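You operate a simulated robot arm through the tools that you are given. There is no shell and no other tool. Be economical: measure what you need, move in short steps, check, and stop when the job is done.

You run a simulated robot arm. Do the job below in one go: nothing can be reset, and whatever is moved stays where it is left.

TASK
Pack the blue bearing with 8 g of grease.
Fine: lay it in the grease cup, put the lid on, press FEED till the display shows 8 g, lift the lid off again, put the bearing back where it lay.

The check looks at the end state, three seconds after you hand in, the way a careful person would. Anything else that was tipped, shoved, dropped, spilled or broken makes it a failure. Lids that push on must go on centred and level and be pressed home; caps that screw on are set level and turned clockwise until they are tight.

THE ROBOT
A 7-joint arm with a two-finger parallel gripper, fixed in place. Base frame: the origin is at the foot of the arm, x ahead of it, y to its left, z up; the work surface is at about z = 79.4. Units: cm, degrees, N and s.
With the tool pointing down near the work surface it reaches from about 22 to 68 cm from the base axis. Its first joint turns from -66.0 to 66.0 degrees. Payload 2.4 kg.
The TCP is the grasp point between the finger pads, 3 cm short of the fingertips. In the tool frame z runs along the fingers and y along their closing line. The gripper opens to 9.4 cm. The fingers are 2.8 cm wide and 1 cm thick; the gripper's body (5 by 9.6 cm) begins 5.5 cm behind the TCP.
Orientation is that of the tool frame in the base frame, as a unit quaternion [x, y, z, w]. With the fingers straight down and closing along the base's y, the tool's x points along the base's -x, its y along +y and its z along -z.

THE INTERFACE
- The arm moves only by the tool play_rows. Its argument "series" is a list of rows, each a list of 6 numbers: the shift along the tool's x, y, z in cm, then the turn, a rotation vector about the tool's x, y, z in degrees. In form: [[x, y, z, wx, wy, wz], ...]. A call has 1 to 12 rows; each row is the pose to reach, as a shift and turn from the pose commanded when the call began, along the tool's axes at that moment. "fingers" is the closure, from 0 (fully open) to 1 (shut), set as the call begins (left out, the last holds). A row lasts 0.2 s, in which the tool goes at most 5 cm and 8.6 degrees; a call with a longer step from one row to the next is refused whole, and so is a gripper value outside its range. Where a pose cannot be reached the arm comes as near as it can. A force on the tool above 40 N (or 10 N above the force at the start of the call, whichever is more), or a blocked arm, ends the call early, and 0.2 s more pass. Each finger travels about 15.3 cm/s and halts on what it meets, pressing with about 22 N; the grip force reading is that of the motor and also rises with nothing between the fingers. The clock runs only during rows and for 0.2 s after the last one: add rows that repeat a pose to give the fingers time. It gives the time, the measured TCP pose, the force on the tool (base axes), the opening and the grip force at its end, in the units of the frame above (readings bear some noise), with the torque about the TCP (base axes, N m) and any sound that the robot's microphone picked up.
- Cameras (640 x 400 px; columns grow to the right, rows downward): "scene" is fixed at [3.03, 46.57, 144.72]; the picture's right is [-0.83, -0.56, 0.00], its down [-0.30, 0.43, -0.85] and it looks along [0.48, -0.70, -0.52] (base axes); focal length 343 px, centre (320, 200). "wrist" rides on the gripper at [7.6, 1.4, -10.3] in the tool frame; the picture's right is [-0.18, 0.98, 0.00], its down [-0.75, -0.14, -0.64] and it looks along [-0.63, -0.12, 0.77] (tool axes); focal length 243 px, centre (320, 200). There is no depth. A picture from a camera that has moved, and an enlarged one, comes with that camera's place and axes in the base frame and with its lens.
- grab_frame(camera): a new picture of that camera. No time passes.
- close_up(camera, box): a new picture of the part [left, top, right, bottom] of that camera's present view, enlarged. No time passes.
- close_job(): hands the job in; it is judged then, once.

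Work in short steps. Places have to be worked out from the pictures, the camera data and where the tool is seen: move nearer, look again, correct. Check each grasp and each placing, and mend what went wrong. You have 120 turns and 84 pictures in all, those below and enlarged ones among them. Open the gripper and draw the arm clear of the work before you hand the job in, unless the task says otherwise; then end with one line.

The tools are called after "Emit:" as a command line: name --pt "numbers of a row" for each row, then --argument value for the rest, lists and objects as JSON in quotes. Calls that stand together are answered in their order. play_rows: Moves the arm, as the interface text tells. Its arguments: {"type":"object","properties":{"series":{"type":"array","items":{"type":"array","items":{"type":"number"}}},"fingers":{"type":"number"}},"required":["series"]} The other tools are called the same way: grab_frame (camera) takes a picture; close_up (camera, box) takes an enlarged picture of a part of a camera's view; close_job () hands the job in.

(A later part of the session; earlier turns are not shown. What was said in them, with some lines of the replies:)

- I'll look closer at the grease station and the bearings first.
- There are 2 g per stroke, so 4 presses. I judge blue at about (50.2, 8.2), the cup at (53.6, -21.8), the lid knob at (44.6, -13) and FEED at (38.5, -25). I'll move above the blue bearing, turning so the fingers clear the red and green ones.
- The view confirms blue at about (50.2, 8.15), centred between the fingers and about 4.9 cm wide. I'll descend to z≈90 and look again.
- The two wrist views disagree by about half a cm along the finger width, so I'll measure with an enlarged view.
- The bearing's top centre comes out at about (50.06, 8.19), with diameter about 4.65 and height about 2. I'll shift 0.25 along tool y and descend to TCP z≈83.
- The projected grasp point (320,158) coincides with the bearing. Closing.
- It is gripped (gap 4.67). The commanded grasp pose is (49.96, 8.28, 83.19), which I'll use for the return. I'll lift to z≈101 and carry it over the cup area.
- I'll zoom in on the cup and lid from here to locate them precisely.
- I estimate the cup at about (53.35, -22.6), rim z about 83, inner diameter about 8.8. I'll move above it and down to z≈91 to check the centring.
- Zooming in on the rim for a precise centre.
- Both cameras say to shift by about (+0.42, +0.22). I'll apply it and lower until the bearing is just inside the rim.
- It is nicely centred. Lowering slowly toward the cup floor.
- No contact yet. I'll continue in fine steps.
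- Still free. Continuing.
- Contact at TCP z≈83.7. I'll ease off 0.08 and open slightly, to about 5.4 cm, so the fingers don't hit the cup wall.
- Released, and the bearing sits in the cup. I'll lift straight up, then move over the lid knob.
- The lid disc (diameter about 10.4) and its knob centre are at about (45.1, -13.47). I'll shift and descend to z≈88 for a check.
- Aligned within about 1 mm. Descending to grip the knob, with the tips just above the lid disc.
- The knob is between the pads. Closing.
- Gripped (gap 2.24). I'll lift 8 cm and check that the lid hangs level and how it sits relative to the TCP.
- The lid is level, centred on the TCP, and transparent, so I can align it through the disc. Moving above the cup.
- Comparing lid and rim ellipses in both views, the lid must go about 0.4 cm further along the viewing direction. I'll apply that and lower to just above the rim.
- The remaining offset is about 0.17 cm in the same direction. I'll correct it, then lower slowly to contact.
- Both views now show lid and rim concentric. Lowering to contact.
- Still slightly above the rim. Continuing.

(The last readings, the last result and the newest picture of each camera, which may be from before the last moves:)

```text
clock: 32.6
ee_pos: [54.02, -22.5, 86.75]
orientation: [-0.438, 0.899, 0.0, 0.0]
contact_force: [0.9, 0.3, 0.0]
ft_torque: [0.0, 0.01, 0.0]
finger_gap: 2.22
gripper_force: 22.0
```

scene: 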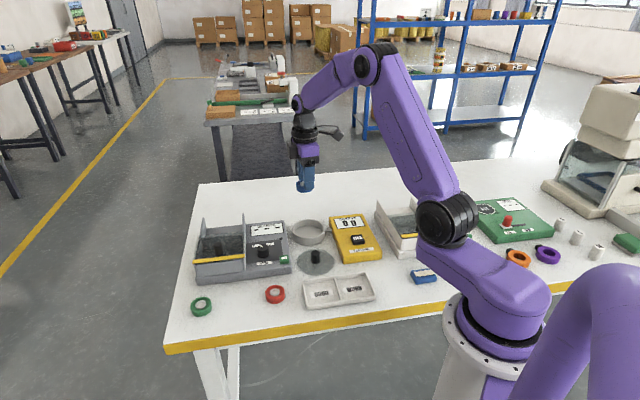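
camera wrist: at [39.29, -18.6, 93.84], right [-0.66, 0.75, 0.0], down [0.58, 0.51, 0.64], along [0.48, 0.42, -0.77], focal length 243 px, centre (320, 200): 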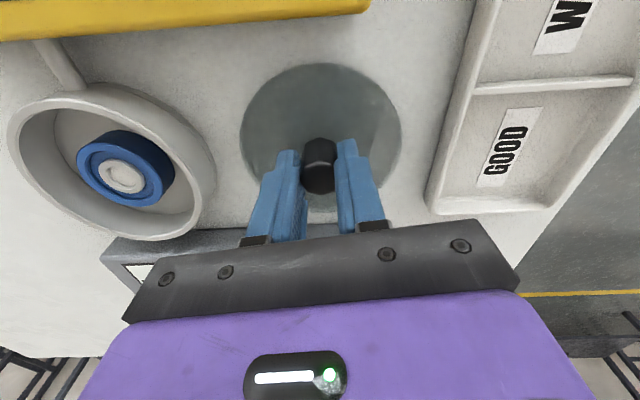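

Emit:
play_rows --pt "0 0 0.1 0 0 0" --pt "0 0 0.15 0 0 0" --pt "0 0 0.15 0 0 0"

Emit:
close_up --camera "scene" --box '[280, 200, 340, 250]'

Emit:
close_up --camera "wrist" --box '[200, 50, 440, 210]'

```text
clock: 33.4
ee_pos: [53.95, -22.24, 86.64]
orientation: [-0.439, 0.899, 0.0, 0.0]
contact_force: [0.7, -0.6, 1.7]
ft_torque: [0.03, -0.06, 0.0]
finger_gap: 2.24
gripper_force: 21.7
```

```text
8.00 times, centred on (310, 225) of scene
camera zoom: at [3.03, 46.57, 144.72], right [-0.83, -0.56, 0.0], down [-0.29, 0.43, -0.85], along [0.48, -0.7, -0.52], focal length 2746 px, centre (400, 0)
```

zoom: 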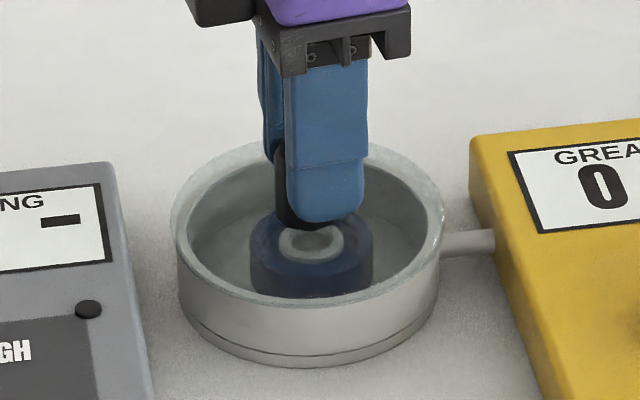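

```text
2.50 times, centred on (320, 130) of wrist
camera zoom: at [48.09, -27.44, 96.89], right [-0.66, 0.75, 0.0], down [0.58, 0.51, 0.64], along [0.48, 0.42, -0.77], focal length 606 px, centre (320, 375)
```

zoom: 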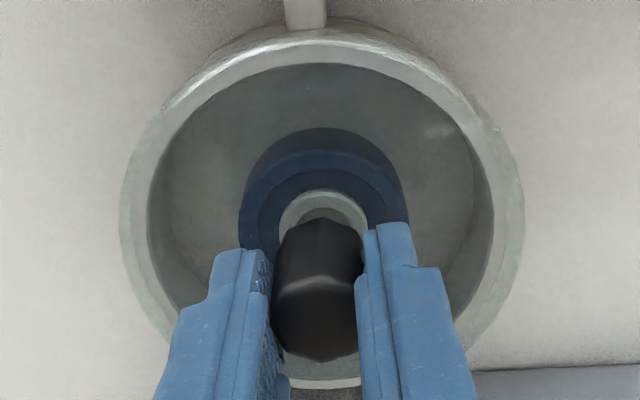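

Concentric in both views. Continuing down in 1 mm steps.

Emit:
play_rows --pt "0 0 0.1 0 0 0" --pt "0 0 0.1 0 0 0"

Emit:
play_rows --pt "0 0 0.1 0 0 0" --pt "0 0 0.1 0 0 0"

Emit:
play_rows --pt "0 0 0.1 0 0 0" --pt "0 0 0.1 0 0 0"

```text
clock: 34.0
ee_pos: [53.92, -22.36, 86.53]
orientation: [-0.439, 0.899, -0.001, -0.001]
contact_force: [-2.9, 0.5, 15.6]
ft_torque: [0.06, 0.13, 0.12]
finger_gap: 2.23
gripper_force: 22.1
```

```text
clock: 34.6
ee_pos: [54.07, -22.4, 86.64]
orientation: [-0.437, 0.9, -0.001, 0.001]
contact_force: [-5.4, 1.3, 29.5]
ft_torque: [0.15, 0.16, 0.11]
finger_gap: 2.25
gripper_force: 21.9
```

```text
clock: 35.2
ee_pos: [53.95, -22.43, 86.23]
orientation: [-0.438, 0.899, -0.002, 0.001]
contact_force: [-3.4, 0.5, 28.4]
ft_torque: [0.14, 0.1, 0.1]
finger_gap: 2.23
gripper_force: 22.3
```

Contact came at about 86.55 and I've pressed at about 29 N. I'll ease off and check how the lid sits.

Emit:
play_rows --pt "0 0 -0.2 0 0 0" --pt "0 0 -0.2 0 0 0"

Emit:
close_up --camera "scene" --box '[280, 200, 340, 250]'

```text
clock: 35.8
ee_pos: [53.99, -22.31, 86.42]
orientation: [-0.438, 0.899, 0.002, -0.001]
contact_force: [2.1, -1.4, 5.0]
ft_torque: [-0.11, -0.26, -0.02]
finger_gap: 2.25
gripper_force: 22.2
```

```text
8.00 times, centred on (310, 225) of scene
camera zoom: at [3.02, 46.57, 144.72], right [-0.83, -0.56, 0.0], down [-0.29, 0.43, -0.85], along [0.48, -0.7, -0.52], focal length 2746 px, centre (400, 0)
```

zoom: 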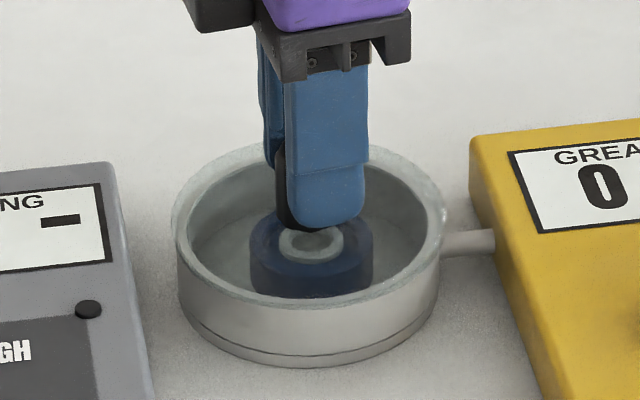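

The lid is seated on the rim. Releasing and backing up to inspect it.

Emit:
play_rows --pt "0 0 0 0 0 0" --pt "0 0 0 0 0 0" --fingers 0.5

Emit:
play_rows --pt "0 0 -2 0 0 0" --pt "0 0 -5 0 0 0" --pt "0 0 -8 0 0 0" --pt "0 0 -8 0 0 0"

Emit:
close_up --camera "scene" --box '[280, 200, 340, 250]'

Emit:
close_up --camera "wrist" --box '[220, 40, 420, 165]'

```text
clock: 36.4
ee_pos: [53.93, -22.41, 86.44]
orientation: [-0.438, 0.899, 0.0, -0.001]
contact_force: [0.4, -0.5, 0.1]
ft_torque: [0.01, 0.01, -0.03]
finger_gap: 4.68
gripper_force: 0.1
heard: snap
```

```text
clock: 37.4
ee_pos: [53.94, -22.34, 94.42]
orientation: [-0.438, 0.899, 0.0, -0.001]
contact_force: [0.1, 0.5, 0.2]
ft_torque: [0.04, -0.01, -0.01]
finger_gap: 4.69
gripper_force: 0.1
```

```text
8.00 times, centred on (310, 225) of scene
camera zoom: at [3.03, 46.57, 144.72], right [-0.83, -0.56, 0.0], down [-0.3, 0.43, -0.85], along [0.48, -0.7, -0.52], focal length 2746 px, centre (400, 0)
```

zoom: 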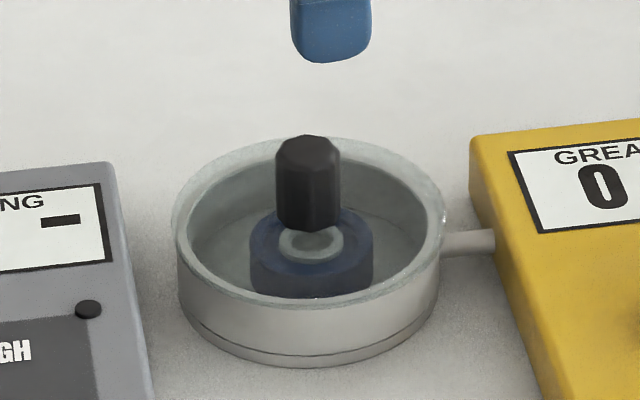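

```text
3.20 times, centred on (320, 102) of wrist
camera zoom: at [48.11, -27.39, 104.79], right [-0.66, 0.75, 0.0], down [0.58, 0.51, 0.64], along [0.48, 0.42, -0.77], focal length 776 px, centre (320, 512)
```

zoom: 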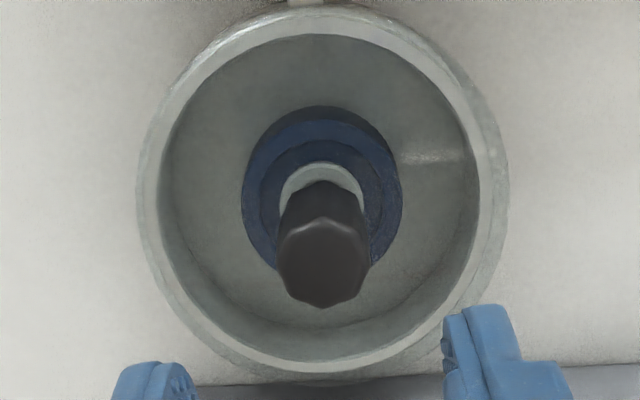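

A snap was heard, and the lid sits level and centred on the cup. Now I'll move above the FEED button with the fingers closed.

Emit:
play_rows --pt "0 0 -3 0 0 0" --pt "3 2.7 -3 0 0 0" --pt "6 5.4 -3 0 0 0" --pt "9 8.1 -3 0 0 0" --pt "11.6 10.47 -3 0 0 0" --pt "11.6 10.47 -3 0 0 0" --fingers 1

Emit:
grab_frame --camera "wrist"

```text
clock: 38.8
ee_pos: [38.57, -25.0, 97.43]
orientation: [-0.439, 0.899, -0.001, -0.001]
contact_force: [-0.5, -0.4, -1.2]
ft_torque: [-0.01, 0.02, 0.01]
finger_gap: 0.0
gripper_force: 22.7
```

```text
36 pictures are left
camera wrist: at [32.66, -30.12, 107.78], right [-0.66, 0.75, 0.0], down [0.58, 0.51, 0.64], along [0.48, 0.42, -0.77], focal length 243 px, centre (320, 200)
```

wrist: 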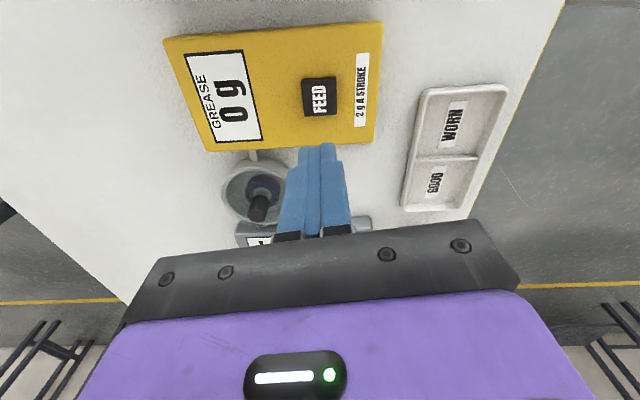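

FEED is just below me, about 0.3 cm short along the view. I'll correct and go down to tips at about 85.

Emit:
play_rows --pt "0.3 0.05 3 0 0 0" --pt "0.3 0.05 6 0 0 0" --pt "0.3 0.05 8.5 0 0 0" --pt "0.3 0.05 9.5 0 0 0" --pt "0.3 0.05 9.5 0 0 0"

Emit:
grab_frame --camera "wrist"

Emit:
close_up --camera "scene" --box '[310, 200, 400, 270]'

```text
clock: 40.0
ee_pos: [38.44, -25.29, 88.0]
orientation: [-0.438, 0.899, 0.0, 0.0]
contact_force: [-0.1, 0.6, -0.8]
ft_torque: [0.01, 0.02, -0.03]
finger_gap: 0.02
gripper_force: 21.9
```

```text
35 pictures are left
camera wrist: at [32.52, -30.37, 98.32], right [-0.66, 0.75, 0.0], down [0.58, 0.51, 0.64], along [0.48, 0.42, -0.77], focal length 243 px, centre (320, 200)
```

wrist: 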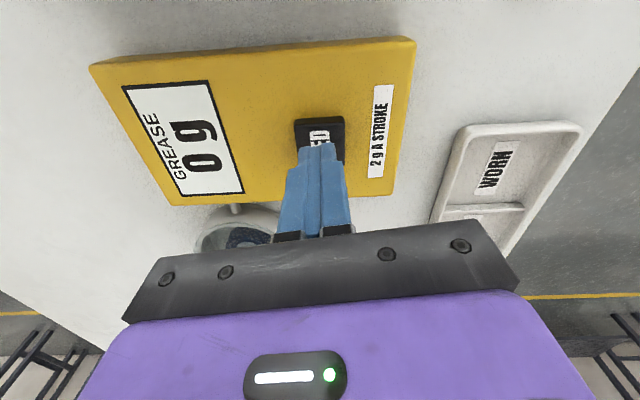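

```text
5.71 times, centred on (355, 235) of scene
camera zoom: at [3.03, 46.57, 144.72], right [-0.83, -0.56, 0.0], down [-0.3, 0.43, -0.85], along [0.48, -0.7, -0.52], focal length 1962 px, centre (120, 0)
```

zoom: 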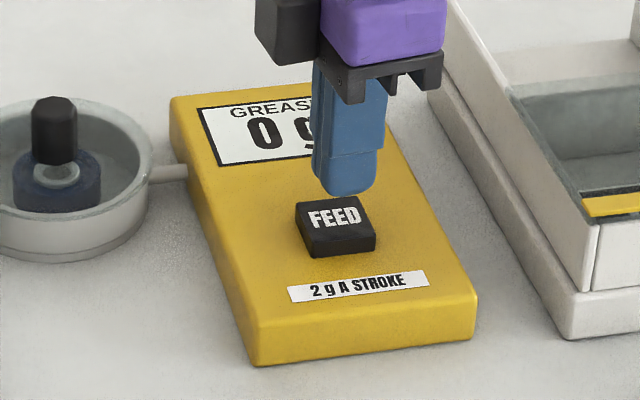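

Aligned over FEED. Lowering to touch.

Emit:
play_rows --pt "0 0 0.5 0 0 0" --pt "0 0 1 0 0 0" --pt "0 0 1.3 0 0 0" --pt "0 0 1.3 0 0 0"

Emit:
play_rows --pt "0 0 0.15 0 0 0" --pt "0 0 0.3 0 0 0" --pt "0 0 0.3 0 0 0"

Emit:
play_rows --pt "0 0 0.15 0 0 0" --pt "0 0 0.3 0 0 0" --pt "0 0 0.3 0 0 0"

```text
clock: 41.0
ee_pos: [38.45, -25.33, 86.66]
orientation: [-0.438, 0.899, 0.0, -0.001]
contact_force: [-0.7, 0.8, 0.1]
ft_torque: [0.01, 0.01, -0.01]
finger_gap: 0.0
gripper_force: 21.6
```

```text
clock: 41.8
ee_pos: [38.32, -25.22, 86.46]
orientation: [-0.438, 0.899, -0.001, -0.001]
contact_force: [0.1, -0.4, -0.2]
ft_torque: [0.01, 0.04, 0.02]
finger_gap: 0.03
gripper_force: 22.2
```

```text
clock: 42.6
ee_pos: [38.4, -25.3, 86.12]
orientation: [-0.439, 0.899, 0.0, -0.001]
contact_force: [0.1, 0.0, 0.0]
ft_torque: [0.0, -0.01, 0.0]
finger_gap: 0.0
gripper_force: 22.2
```

Emit:
play_rows --pt "0 0 0.15 0 0 0" --pt "0 0 0.3 0 0 0" --pt "0 0 0.3 0 0 0"

Emit:
play_rows --pt "0 0 0.1 0 0 0" --pt "0 0 0.2 0 0 0" --pt "0 0 0.2 0 0 0"

```text
clock: 43.4
ee_pos: [38.34, -25.29, 85.72]
orientation: [-0.439, 0.899, 0.0, -0.001]
contact_force: [-1.2, 0.8, 2.3]
ft_torque: [0.08, 0.04, 0.02]
finger_gap: 0.0
gripper_force: 22.4
```

```text
clock: 44.2
ee_pos: [38.4, -25.29, 85.57]
orientation: [-0.439, 0.899, -0.001, 0.0]
contact_force: [-1.7, 0.4, 4.3]
ft_torque: [0.03, 0.08, 0.02]
finger_gap: 0.0
gripper_force: 22.0
heard: click
```

A click. I'll release the button and read the display.

Emit:
play_rows --pt "0 0 -0.4 0 0 0" --pt "0 0 -0.8 0 0 0" --pt "0 0 -0.8 0 0 0"

Emit:
close_up --camera "wrist" --box '[60, 20, 460, 270]'

```text
clock: 45.0
ee_pos: [38.28, -25.26, 86.21]
orientation: [-0.438, 0.899, 0.0, -0.001]
contact_force: [0.9, -0.1, 0.6]
ft_torque: [-0.02, 0.03, -0.02]
finger_gap: 0.0
gripper_force: 21.6
```

```text
1.60 times, centred on (260, 145) of wrist
camera zoom: at [32.46, -30.32, 96.66], right [-0.66, 0.75, 0.0], down [0.58, 0.51, 0.64], along [0.48, 0.42, -0.77], focal length 388 px, centre (416, 288)
```

zoom: 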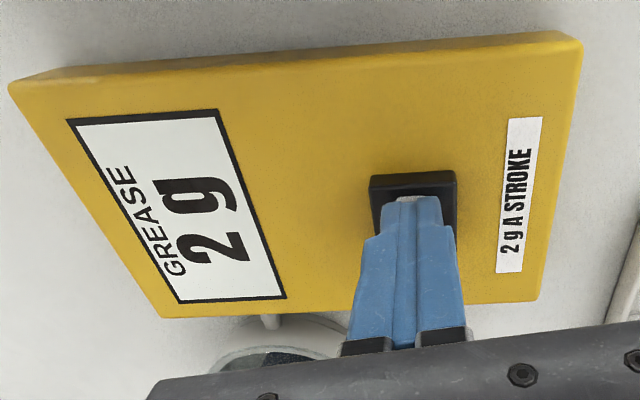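

2 g shown. Second stroke.

Emit:
play_rows --pt "0 0 0.4 0 0 0" --pt "0 0 0.7 0 0 0" --pt "0 0 0.82 0 0 0" --pt "0 0 0.82 0 0 0" --pt "0 0 0.4 0 0 0" --pt "0 0 0 0 0 0" --pt "0 0 0 0 0 0"

Emit:
close_up --camera "wrist" --box '[60, 20, 460, 270]'

```text
clock: 46.6
ee_pos: [38.43, -25.32, 86.34]
orientation: [-0.438, 0.899, 0.0, 0.0]
contact_force: [1.0, -0.1, 0.3]
ft_torque: [-0.02, -0.01, -0.03]
finger_gap: 0.0
gripper_force: 22.1
heard: click
```

```text
1.60 times, centred on (260, 145) of wrist
camera zoom: at [32.45, -30.32, 96.69], right [-0.66, 0.75, 0.0], down [0.58, 0.51, 0.64], along [0.48, 0.42, -0.77], focal length 388 px, centre (416, 288)
```

zoom: 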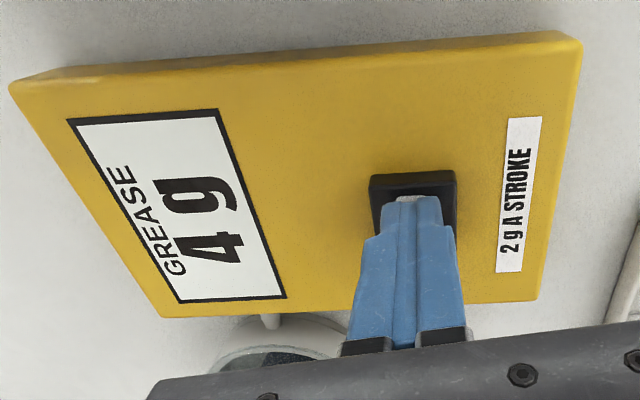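

4 g. Third stroke.

Emit:
play_rows --pt "0 0 0.4 0 0 0" --pt "0 0 0.7 0 0 0" --pt "0 0 0.82 0 0 0" --pt "0 0 0.82 0 0 0" --pt "0 0 0.4 0 0 0" --pt "0 0 0 0 0 0" --pt "0 0 0 0 0 0"

Emit:
close_up --camera "wrist" --box '[60, 20, 460, 270]'

```text
clock: 48.2
ee_pos: [38.31, -25.28, 86.42]
orientation: [-0.439, 0.898, 0.0, -0.001]
contact_force: [-0.8, 0.4, 0.2]
ft_torque: [0.02, 0.02, -0.01]
finger_gap: 0.0
gripper_force: 22.2
heard: click
```

```text
1.60 times, centred on (260, 145) of wrist
camera zoom: at [32.47, -30.34, 96.69], right [-0.66, 0.75, 0.0], down [0.58, 0.51, 0.64], along [0.48, 0.42, -0.77], focal length 388 px, centre (416, 288)
```

zoom: 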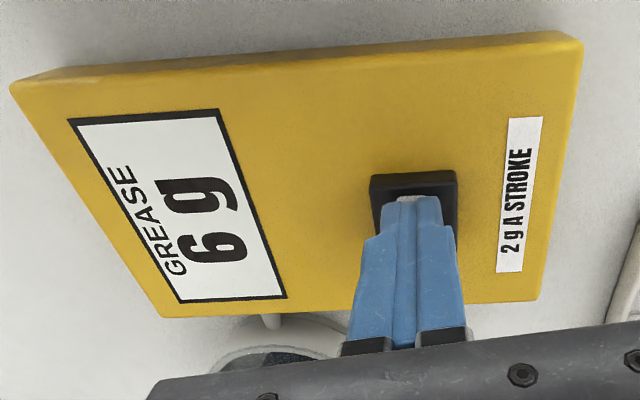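

6 g. Fourth and last stroke.

Emit:
play_rows --pt "0 0 0.4 0 0 0" --pt "0 0 0.7 0 0 0" --pt "0 0 0.82 0 0 0" --pt "0 0 0.82 0 0 0" --pt "0 0 0.4 0 0 0" --pt "0 0 0 0 0 0" --pt "0 0 0 0 0 0"

Emit:
close_up --camera "wrist" --box '[60, 20, 460, 270]'

```text
clock: 49.8
ee_pos: [38.26, -25.16, 86.42]
orientation: [-0.438, 0.899, -0.001, 0.0]
contact_force: [-0.2, -1.0, 0.3]
ft_torque: [0.0, 0.01, -0.04]
finger_gap: 0.0
gripper_force: 22.1
heard: click
```

```text
1.60 times, centred on (260, 145) of wrist
camera zoom: at [32.45, -30.31, 96.67], right [-0.66, 0.75, 0.0], down [0.58, 0.51, 0.64], along [0.48, 0.42, -0.77], focal length 388 px, centre (416, 288)
```

zoom: 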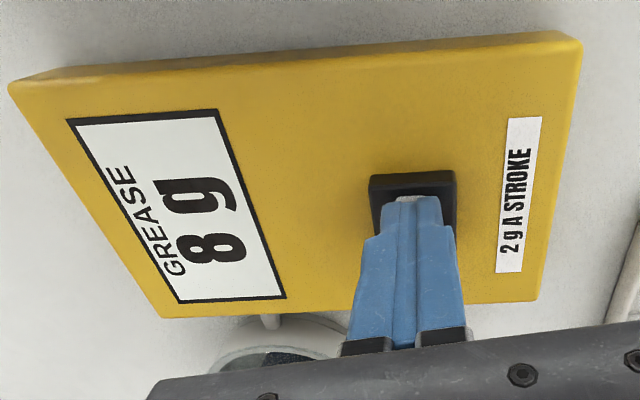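

The display shows 8 g. I'll rise and return above the lid knob.

Emit:
play_rows --pt "0 0 -3 0 0 0" --pt "0 0 -7 0 0 0" --pt "0 0 -11 0 0 0" --pt "-3 -2.6 -11 0 0 0" --pt "-6 -5.3 -11 0 0 0" --pt "-9 -8 -11 0 0 0" --pt "-11.9 -10.52 -11 0 0 0" --pt "-11.9 -10.52 -11 0 0 0" --fingers 0.5

Emit:
play_rows --pt "0 0 3 0 0 0" --pt "0 0 6 0 0 0" --pt "0 0 6 0 0 0"

Emit:
close_up --camera "wrist" --box '[200, 50, 440, 210]'

```text
clock: 51.6
ee_pos: [54.07, -22.23, 97.36]
orientation: [-0.437, 0.9, -0.001, -0.001]
contact_force: [-0.2, -0.3, -0.5]
ft_torque: [0.03, 0.0, -0.01]
finger_gap: 4.69
gripper_force: 0.1
```

```text
clock: 52.4
ee_pos: [54.04, -22.25, 91.25]
orientation: [-0.438, 0.899, -0.001, 0.001]
contact_force: [0.4, -1.4, 0.2]
ft_torque: [-0.02, -0.04, 0.01]
finger_gap: 4.7
gripper_force: 0.0
```

```text
2.50 times, centred on (320, 130) of wrist
camera zoom: at [48.13, -27.38, 101.57], right [-0.66, 0.75, 0.0], down [0.58, 0.51, 0.64], along [0.48, 0.42, -0.77], focal length 606 px, centre (320, 375)
```

zoom: 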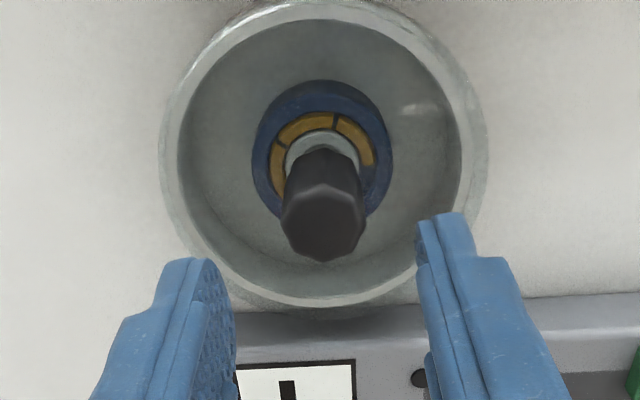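

Grease fills the bearing and the knob is aligned. Descending to grip the knob.

Emit:
play_rows --pt "0 0 2 0 0 0" --pt "0 0 4 0 0 0" --pt "0 0 4.8 0 0 0" --pt "0 0 4.8 0 0 0"

Emit:
play_rows --pt "0 0 0 0 0 0" --pt "0 0 0 0 0 0" --pt "0 0 0 0 0 0" --fingers 1

Emit:
play_rows --pt "0 0 -0.15 0 0 0" --pt "0 0 -0.3 0 0 0" --pt "0 0 -0.45 0 0 0" --pt "0 0 -0.6 0 0 0" --pt "0 0 -0.8 0 0 0" --pt "0 0 -1 0 0 0" --pt "0 0 -1 0 0 0"

Emit:
close_up --camera "scene" --box '[270, 190, 350, 260]'

```text
clock: 53.4
ee_pos: [53.9, -22.43, 86.57]
orientation: [-0.438, 0.899, -0.001, -0.001]
contact_force: [0.2, -0.9, -0.8]
ft_torque: [-0.01, -0.02, 0.0]
finger_gap: 4.69
gripper_force: 0.1
```

```text
clock: 54.2
ee_pos: [53.99, -22.35, 86.47]
orientation: [-0.437, 0.9, 0.0, 0.0]
contact_force: [0.5, -0.7, -0.5]
ft_torque: [0.01, 0.0, 0.0]
finger_gap: 2.2
gripper_force: 21.9
heard: snap
```

```text
clock: 55.8
ee_pos: [53.92, -22.35, 87.57]
orientation: [-0.438, 0.899, -0.001, -0.001]
contact_force: [-0.8, -0.3, -0.3]
ft_torque: [0.03, -0.02, 0.01]
finger_gap: 2.23
gripper_force: 21.9
```

```text
5.71 times, centred on (310, 225) of scene
camera zoom: at [3.03, 46.57, 144.72], right [-0.83, -0.56, 0.0], down [-0.3, 0.43, -0.85], along [0.48, -0.7, -0.52], focal length 1962 px, centre (377, 57)
```

zoom: 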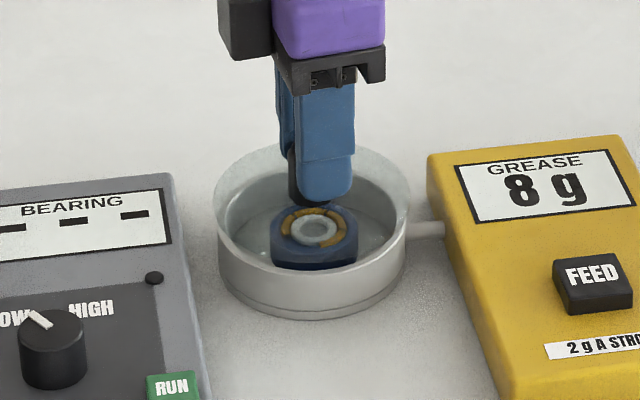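

The lid is off cleanly. I'll lift higher and carry it back to its old place.

Emit:
play_rows --pt "0 0 -2 0 0 0" --pt "0 0 -5 0 0 0" --pt "-0.2 1.5 -5 0 0 0" --pt "-0.5 4.5 -5 0 0 0" --pt "-0.9 7.5 -5 0 0 0" --pt "-1.3 10.5 -5 0 0 0" --pt "-1.5 12.39 -5 0 0 0" --pt "-1.5 12.39 -3 0 0 0" --pt "-1.5 12.39 0 0 0 0" --pt "-1.5 12.39 2 0 0 0" --pt "-1.5 12.39 3.3 0 0 0" --pt "-1.5 12.39 3.3 0 0 0"

Emit:
close_up --camera "scene" --box '[270, 200, 370, 275]'

```text
clock: 58.4
ee_pos: [45.04, -13.55, 84.25]
orientation: [-0.438, 0.899, -0.001, 0.001]
contact_force: [0.1, -0.4, -0.4]
ft_torque: [-0.03, 0.01, -0.04]
finger_gap: 2.26
gripper_force: 22.1
```

```text
5.33 times, centred on (320, 238) of scene
camera zoom: at [3.03, 46.57, 144.72], right [-0.83, -0.56, 0.0], down [-0.3, 0.43, -0.85], along [0.48, -0.7, -0.52], focal length 1831 px, centre (320, 0)
```

zoom: 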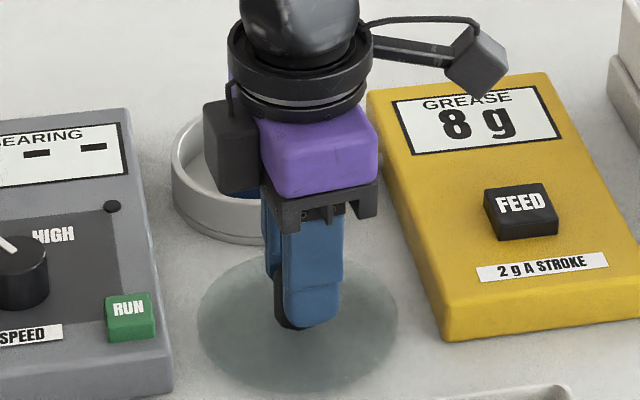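

Lowering the lid the last bit to contact with the table.

Emit:
play_rows --pt "0 0 0.2 0 0 0" --pt "0 0 0.4 0 0 0" --pt "0 0 0.5 0 0 0" --pt "0 0 0.5 0 0 0"

Emit:
play_rows --pt "0 0 0.1 0 0 0" --pt "0 0 0.1 0 0 0"

```text
clock: 59.4
ee_pos: [45.12, -13.62, 83.86]
orientation: [-0.438, 0.899, -0.001, -0.001]
contact_force: [0.3, -1.3, -0.1]
ft_torque: [0.01, 0.01, 0.01]
finger_gap: 2.2
gripper_force: 22.9
```

```text
clock: 60.0
ee_pos: [45.07, -13.46, 83.6]
orientation: [-0.438, 0.899, 0.0, 0.0]
contact_force: [1.0, -0.2, -1.1]
ft_torque: [-0.02, 0.03, 0.01]
finger_gap: 2.21
gripper_force: 22.0
```

Emit:
play_rows --pt "0 0 0.08 0 0 0" --pt "0 0 0.08 0 0 0"

Emit:
play_rows --pt "0 0 0.08 0 0 0" --pt "0 0 0.08 0 0 0"

```text
clock: 60.6
ee_pos: [45.12, -13.48, 83.68]
orientation: [-0.438, 0.899, 0.0, 0.001]
contact_force: [0.3, 0.0, 0.8]
ft_torque: [0.0, -0.02, -0.02]
finger_gap: 2.21
gripper_force: 22.9
```

```text
clock: 61.2
ee_pos: [45.24, -13.54, 83.47]
orientation: [-0.438, 0.899, 0.0, 0.0]
contact_force: [-3.2, 1.1, 14.2]
ft_torque: [0.02, 0.07, 0.05]
finger_gap: 2.21
gripper_force: 22.0
```

The lid is on the table. I'll ease off, release, rise, and move back above the cup with the gripper at about 5.5 cm.

Emit:
play_rows --pt "0 0 -0.06 0 0 0" --pt "0 0 -0.06 0 0 0"

Emit:
play_rows --pt "0 0 0 0 0 0" --pt "0 0 0 0 0 0" --fingers 0.42

Emit:
play_rows --pt "0 0 -2 0 0 0" --pt "0 0 -6 0 0 0" --pt "0 0 -10 0 0 0" --pt "0.3 -3 -10 0 0 0" --pt "0.6 -6 -10 0 0 0" --pt "0.9 -9 -10 0 0 0" --pt "1.2 -11 -10 0 0 0" --pt "1.79 -12.33 -10 0 0 0" --pt "1.79 -12.33 -8 0 0 0" --pt "1.79 -12.33 -6 0 0 0" --pt "1.79 -12.33 -6 0 0 0"

Emit:
grab_frame --camera "wrist"

Emit:
close_up --camera "scene" --box '[260, 190, 380, 280]'

```text
clock: 61.8
ee_pos: [45.04, -13.56, 83.6]
orientation: [-0.438, 0.899, 0.0, 0.0]
contact_force: [-0.5, -0.4, 0.3]
ft_torque: [0.05, -0.08, 0.04]
finger_gap: 2.24
gripper_force: 22.1
```

```text
clock: 62.4
ee_pos: [45.12, -13.5, 83.56]
orientation: [-0.438, 0.899, 0.0, 0.0]
contact_force: [-0.6, -0.1, 0.3]
ft_torque: [-0.03, 0.01, 0.01]
finger_gap: 5.44
gripper_force: 0.1
```

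```text
clock: 64.8
ee_pos: [53.72, -22.68, 89.67]
orientation: [-0.439, 0.899, 0.001, 0.0]
contact_force: [0.2, 0.7, -0.3]
ft_torque: [-0.02, -0.02, 0.0]
finger_gap: 5.44
gripper_force: 0.1
```

```text
26 pictures are left
camera wrist: at [47.88, -27.73, 99.97], right [-0.66, 0.75, 0.0], down [0.58, 0.51, 0.64], along [0.48, 0.42, -0.77], focal length 243 px, centre (320, 200)
```

wrist: 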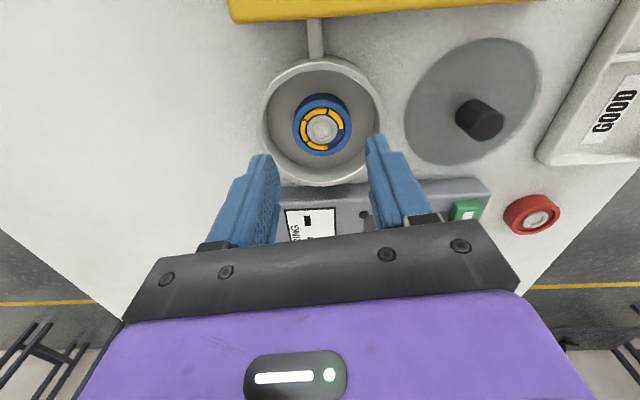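

```text
4.44 times, centred on (320, 235) of scene
camera zoom: at [3.03, 46.57, 144.72], right [-0.83, -0.56, 0.0], down [-0.3, 0.43, -0.85], along [0.48, -0.7, -0.52], focal length 1526 px, centre (320, 44)
```

zoom: 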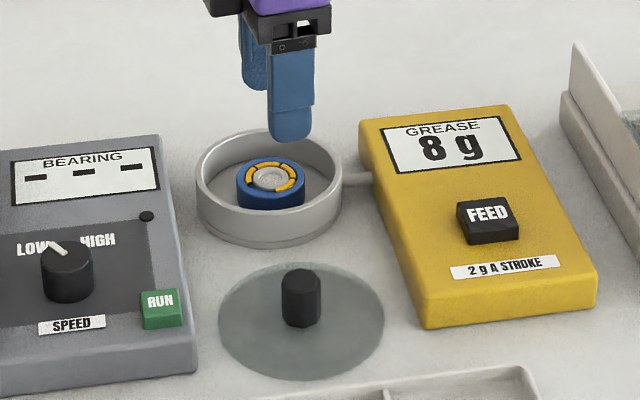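

Everything is in place. Descending to the exact release pose to pick up the greased bearing.

Emit:
play_rows --pt "0 0 2 0 0 0" --pt "0 0 4 0 0 0" --pt "0 0 5.2 0 0 0" --pt "0 0 5.8 0 0 0" --pt "0 0 5.8 0 0 0"

Emit:
play_rows --pt "0 0 0 0 0 0" --pt "0 0 0 0 0 0" --pt "0 0 0 0 0 0" --fingers 1

Emit:
play_rows --pt "0 0 -0.5 0 0 0" --pt "0 0 -2 0 0 0" --pt "0 0 -4 0 0 0" --pt "0 0 -7 0 0 0" --pt "0 0 -7 0 0 0"

Emit:
grab_frame --camera "wrist"

```text
clock: 66.0
ee_pos: [53.63, -22.61, 83.78]
orientation: [-0.439, 0.899, -0.001, 0.0]
contact_force: [0.6, -0.3, 0.2]
ft_torque: [0.02, -0.01, 0.0]
finger_gap: 5.45
gripper_force: 0.1
```

```text
clock: 66.8
ee_pos: [53.66, -22.65, 83.84]
orientation: [-0.438, 0.899, 0.0, 0.0]
contact_force: [-0.1, -0.5, 0.2]
ft_torque: [-0.01, -0.03, -0.01]
finger_gap: 4.64
gripper_force: 22.1
```

```text
clock: 68.0
ee_pos: [53.53, -22.56, 90.85]
orientation: [-0.438, 0.899, 0.0, 0.0]
contact_force: [-0.5, -0.1, -1.2]
ft_torque: [0.01, -0.02, 0.02]
finger_gap: 4.66
gripper_force: 22.6
```

```text
24 pictures are left
camera wrist: at [47.76, -27.57, 101.15], right [-0.66, 0.75, 0.0], down [0.58, 0.51, 0.64], along [0.48, 0.42, -0.77], focal length 243 px, centre (320, 200)
```

wrist: 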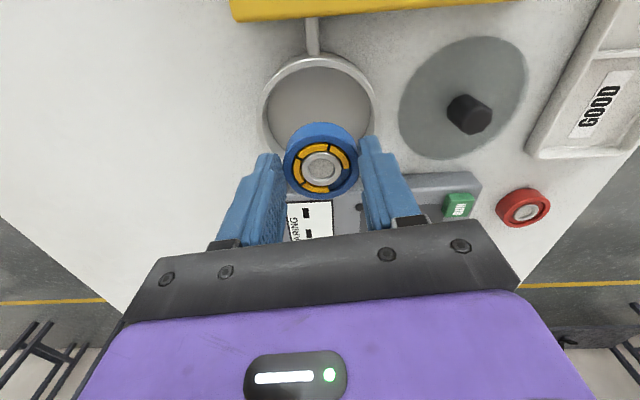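

The bearing is held the same way as before. I'll lift and carry it back above its original spot.

Emit:
play_rows --pt "0 0 -4 0 0 0" --pt "0 0 -8 0 0 0" --pt "-1.5 1.5 -10.2 0 0 0" --pt "-4 4 -10.2 0 0 0" --pt "-7 7 -10.2 0 0 0" --pt "-10 10 -10.2 0 0 0" --pt "-13 13 -10.2 0 0 0" --pt "-16 16 -10.2 0 0 0" --pt "-19 19 -10.2 0 0 0" --pt "-21 21 -10.2 0 0 0" --pt "-21.92 21.9 -10.2 0 0 0" --pt "-21.92 21.9 -10.2 0 0 0"

Emit:
play_rows --pt "0 0 4 0 0 0" --pt "0 0 8 0 0 0" --pt "0 0 12 0 0 0" --pt "0 0 15 0 0 0" --pt "0 0 15 0 0 0"

Emit:
grab_frame --camera "wrist"

Emit:
close_up --camera "scene" --box '[180, 190, 340, 330]'

```text
clock: 70.6
ee_pos: [50.04, 8.26, 100.94]
orientation: [-0.438, 0.899, 0.0, 0.0]
contact_force: [0.2, -0.5, -1.2]
ft_torque: [-0.01, 0.01, 0.01]
finger_gap: 4.65
gripper_force: 21.8
```

```text
clock: 71.8
ee_pos: [50.05, 8.23, 85.89]
orientation: [-0.439, 0.899, 0.0, 0.0]
contact_force: [-0.3, 0.4, 0.0]
ft_torque: [-0.03, -0.01, -0.01]
finger_gap: 4.64
gripper_force: 21.6
```

```text
23 pictures are left
camera wrist: at [44.14, 3.16, 96.19], right [-0.66, 0.75, 0.0], down [0.58, 0.51, 0.64], along [0.48, 0.42, -0.77], focal length 243 px, centre (320, 200)
```

wrist: 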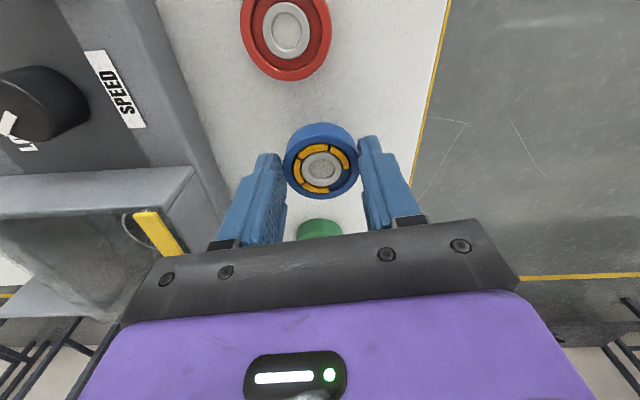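

```text
2.86 times, centred on (260, 260) of scene
camera zoom: at [3.03, 46.57, 144.72], right [-0.83, -0.56, 0.0], down [-0.3, 0.43, -0.85], along [0.48, -0.7, -0.52], focal length 981 px, centre (491, 29)
```

zoom: 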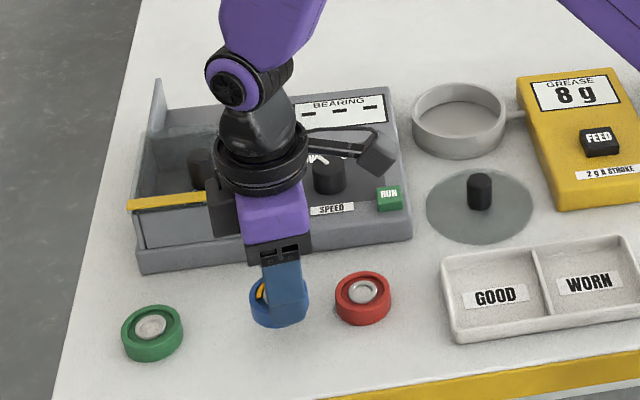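

Positioned over its spot. Lowering it gently.

Emit:
play_rows --pt "0 0 1 0 0 0" --pt "0 0 1.9 0 0 0" --pt "0 0 2.4 0 0 0" --pt "0 0 2.5 0 0 0" --pt "0 0 2.5 0 0 0"

Emit:
play_rows --pt "0 0 0.1 0 0 0" --pt "0 0 0.1 0 0 0"

Emit:
play_rows --pt "0 0 0.08 0 0 0" --pt "0 0 0.08 0 0 0"

```text
clock: 73.0
ee_pos: [49.94, 8.2, 83.42]
orientation: [-0.438, 0.899, 0.0, 0.0]
contact_force: [-0.8, -0.1, -1.5]
ft_torque: [0.02, 0.01, -0.01]
finger_gap: 4.66
gripper_force: 22.0
```

```text
clock: 73.6
ee_pos: [49.93, 8.23, 83.39]
orientation: [-0.439, 0.899, -0.001, 0.0]
contact_force: [0.4, 0.0, -1.5]
ft_torque: [0.02, 0.01, 0.0]
finger_gap: 4.64
gripper_force: 22.2
```

```text
clock: 74.2
ee_pos: [49.9, 8.29, 83.34]
orientation: [-0.438, 0.899, 0.0, 0.0]
contact_force: [0.9, 0.1, -1.3]
ft_torque: [0.0, -0.01, 0.02]
finger_gap: 4.65
gripper_force: 21.9
```

Emit:
play_rows --pt "0 0 0.08 0 0 0" --pt "0 0 0.08 0 0 0"

Emit:
play_rows --pt "0 0 0.06 0 0 0" --pt "0 0 0.06 0 0 0"

```text
clock: 74.8
ee_pos: [49.95, 8.24, 83.2]
orientation: [-0.438, 0.899, 0.0, 0.0]
contact_force: [-1.1, -0.5, 1.8]
ft_torque: [-0.03, 0.0, 0.02]
finger_gap: 4.63
gripper_force: 22.2
```

```text
clock: 75.4
ee_pos: [50.02, 8.25, 83.19]
orientation: [-0.438, 0.899, 0.0, 0.0]
contact_force: [-4.7, -0.3, 17.5]
ft_torque: [0.04, 0.17, 0.07]
finger_gap: 4.65
gripper_force: 22.4
```

Touchdown. I'll ease off, open moderately, and rise clear.

Emit:
play_rows --pt "0 0 -0.06 0 0 0" --pt "0 0 -0.06 0 0 0"

Emit:
play_rows --pt "0 0 0 0 0 0" --pt "0 0 0 0 0 0" --fingers 0.25

Emit:
play_rows --pt "0 0 -2 0 0 0" --pt "0 0 -6 0 0 0" --pt "0 0 -10 0 0 0" --pt "0 0 -14 0 0 0" --pt "0 0 -18 0 0 0" --pt "4 0 -21 0 0 0" --pt "8 0 -24 0 0 0" --pt "8 0 -24 0 0 0"

Emit:
grab_frame --camera "wrist"

Emit:
close_up --camera "scene" --box '[180, 190, 400, 328]'

```text
clock: 76.0
ee_pos: [50.01, 8.26, 83.32]
orientation: [-0.439, 0.899, 0.001, 0.0]
contact_force: [-2.0, 1.1, 7.2]
ft_torque: [0.09, 0.02, 0.01]
finger_gap: 4.64
gripper_force: 22.2
```

```text
clock: 76.6
ee_pos: [49.98, 8.19, 83.12]
orientation: [-0.438, 0.899, -0.001, -0.001]
contact_force: [0.4, -0.5, -0.1]
ft_torque: [-0.03, 0.01, 0.02]
finger_gap: 7.07
gripper_force: 0.1
```

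```text
clock: 78.4
ee_pos: [44.94, 2.03, 107.19]
orientation: [-0.438, 0.899, 0.0, -0.001]
contact_force: [-0.7, 0.4, -0.9]
ft_torque: [0.05, -0.01, -0.01]
finger_gap: 7.05
gripper_force: 0.0
```

```text
21 pictures are left
camera wrist: at [39.11, -3.22, 117.57], right [-0.66, 0.75, 0.0], down [0.58, 0.51, 0.64], along [0.48, 0.42, -0.77], focal length 243 px, centre (320, 200)
```

wrist: 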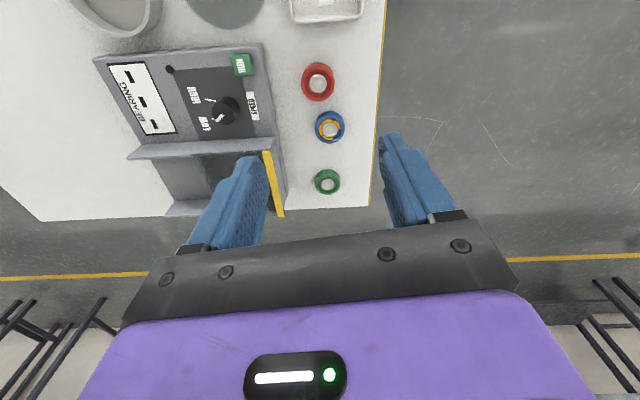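

```text
2.90 times, centred on (290, 259) of scene
camera zoom: at [3.03, 46.57, 144.72], right [-0.83, -0.56, 0.0], down [-0.29, 0.43, -0.85], along [0.48, -0.7, -0.52], focal length 995 px, centre (407, 29)
```

zoom: 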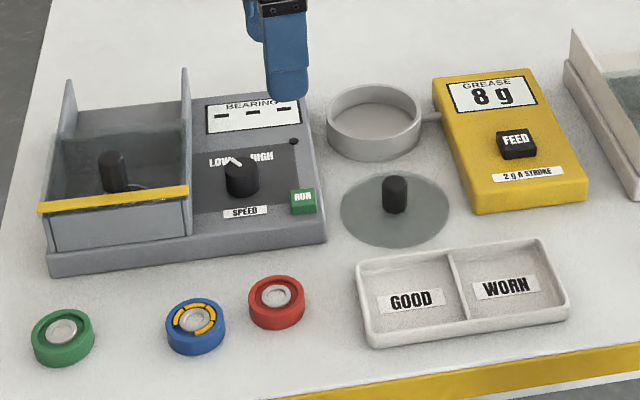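

The picture matches the start, with the bearing greased and back in place and the display at 8 g. I'll open the gripper fully and hand in.

Emit:
play_rows --pt "0 0 -3 0 0 0" --pt "0 0 -3 0 0 0" --fingers 0

Emit:
close_job

```text
clock: 79.0
ee_pos: [45.11, 1.91, 110.37]
orientation: [-0.439, 0.899, 0.0, -0.001]
contact_force: [0.2, 2.0, 0.3]
ft_torque: [-0.02, -0.01, 0.02]
finger_gap: 9.42
gripper_force: 0.0
```

```text
The job is handed in.
```

The blue bearing is packed with 8 g of grease (four FEED presses, display at 8 g) and back within about 2 mm of where it lay; the lid is off the cup and back in its own place.
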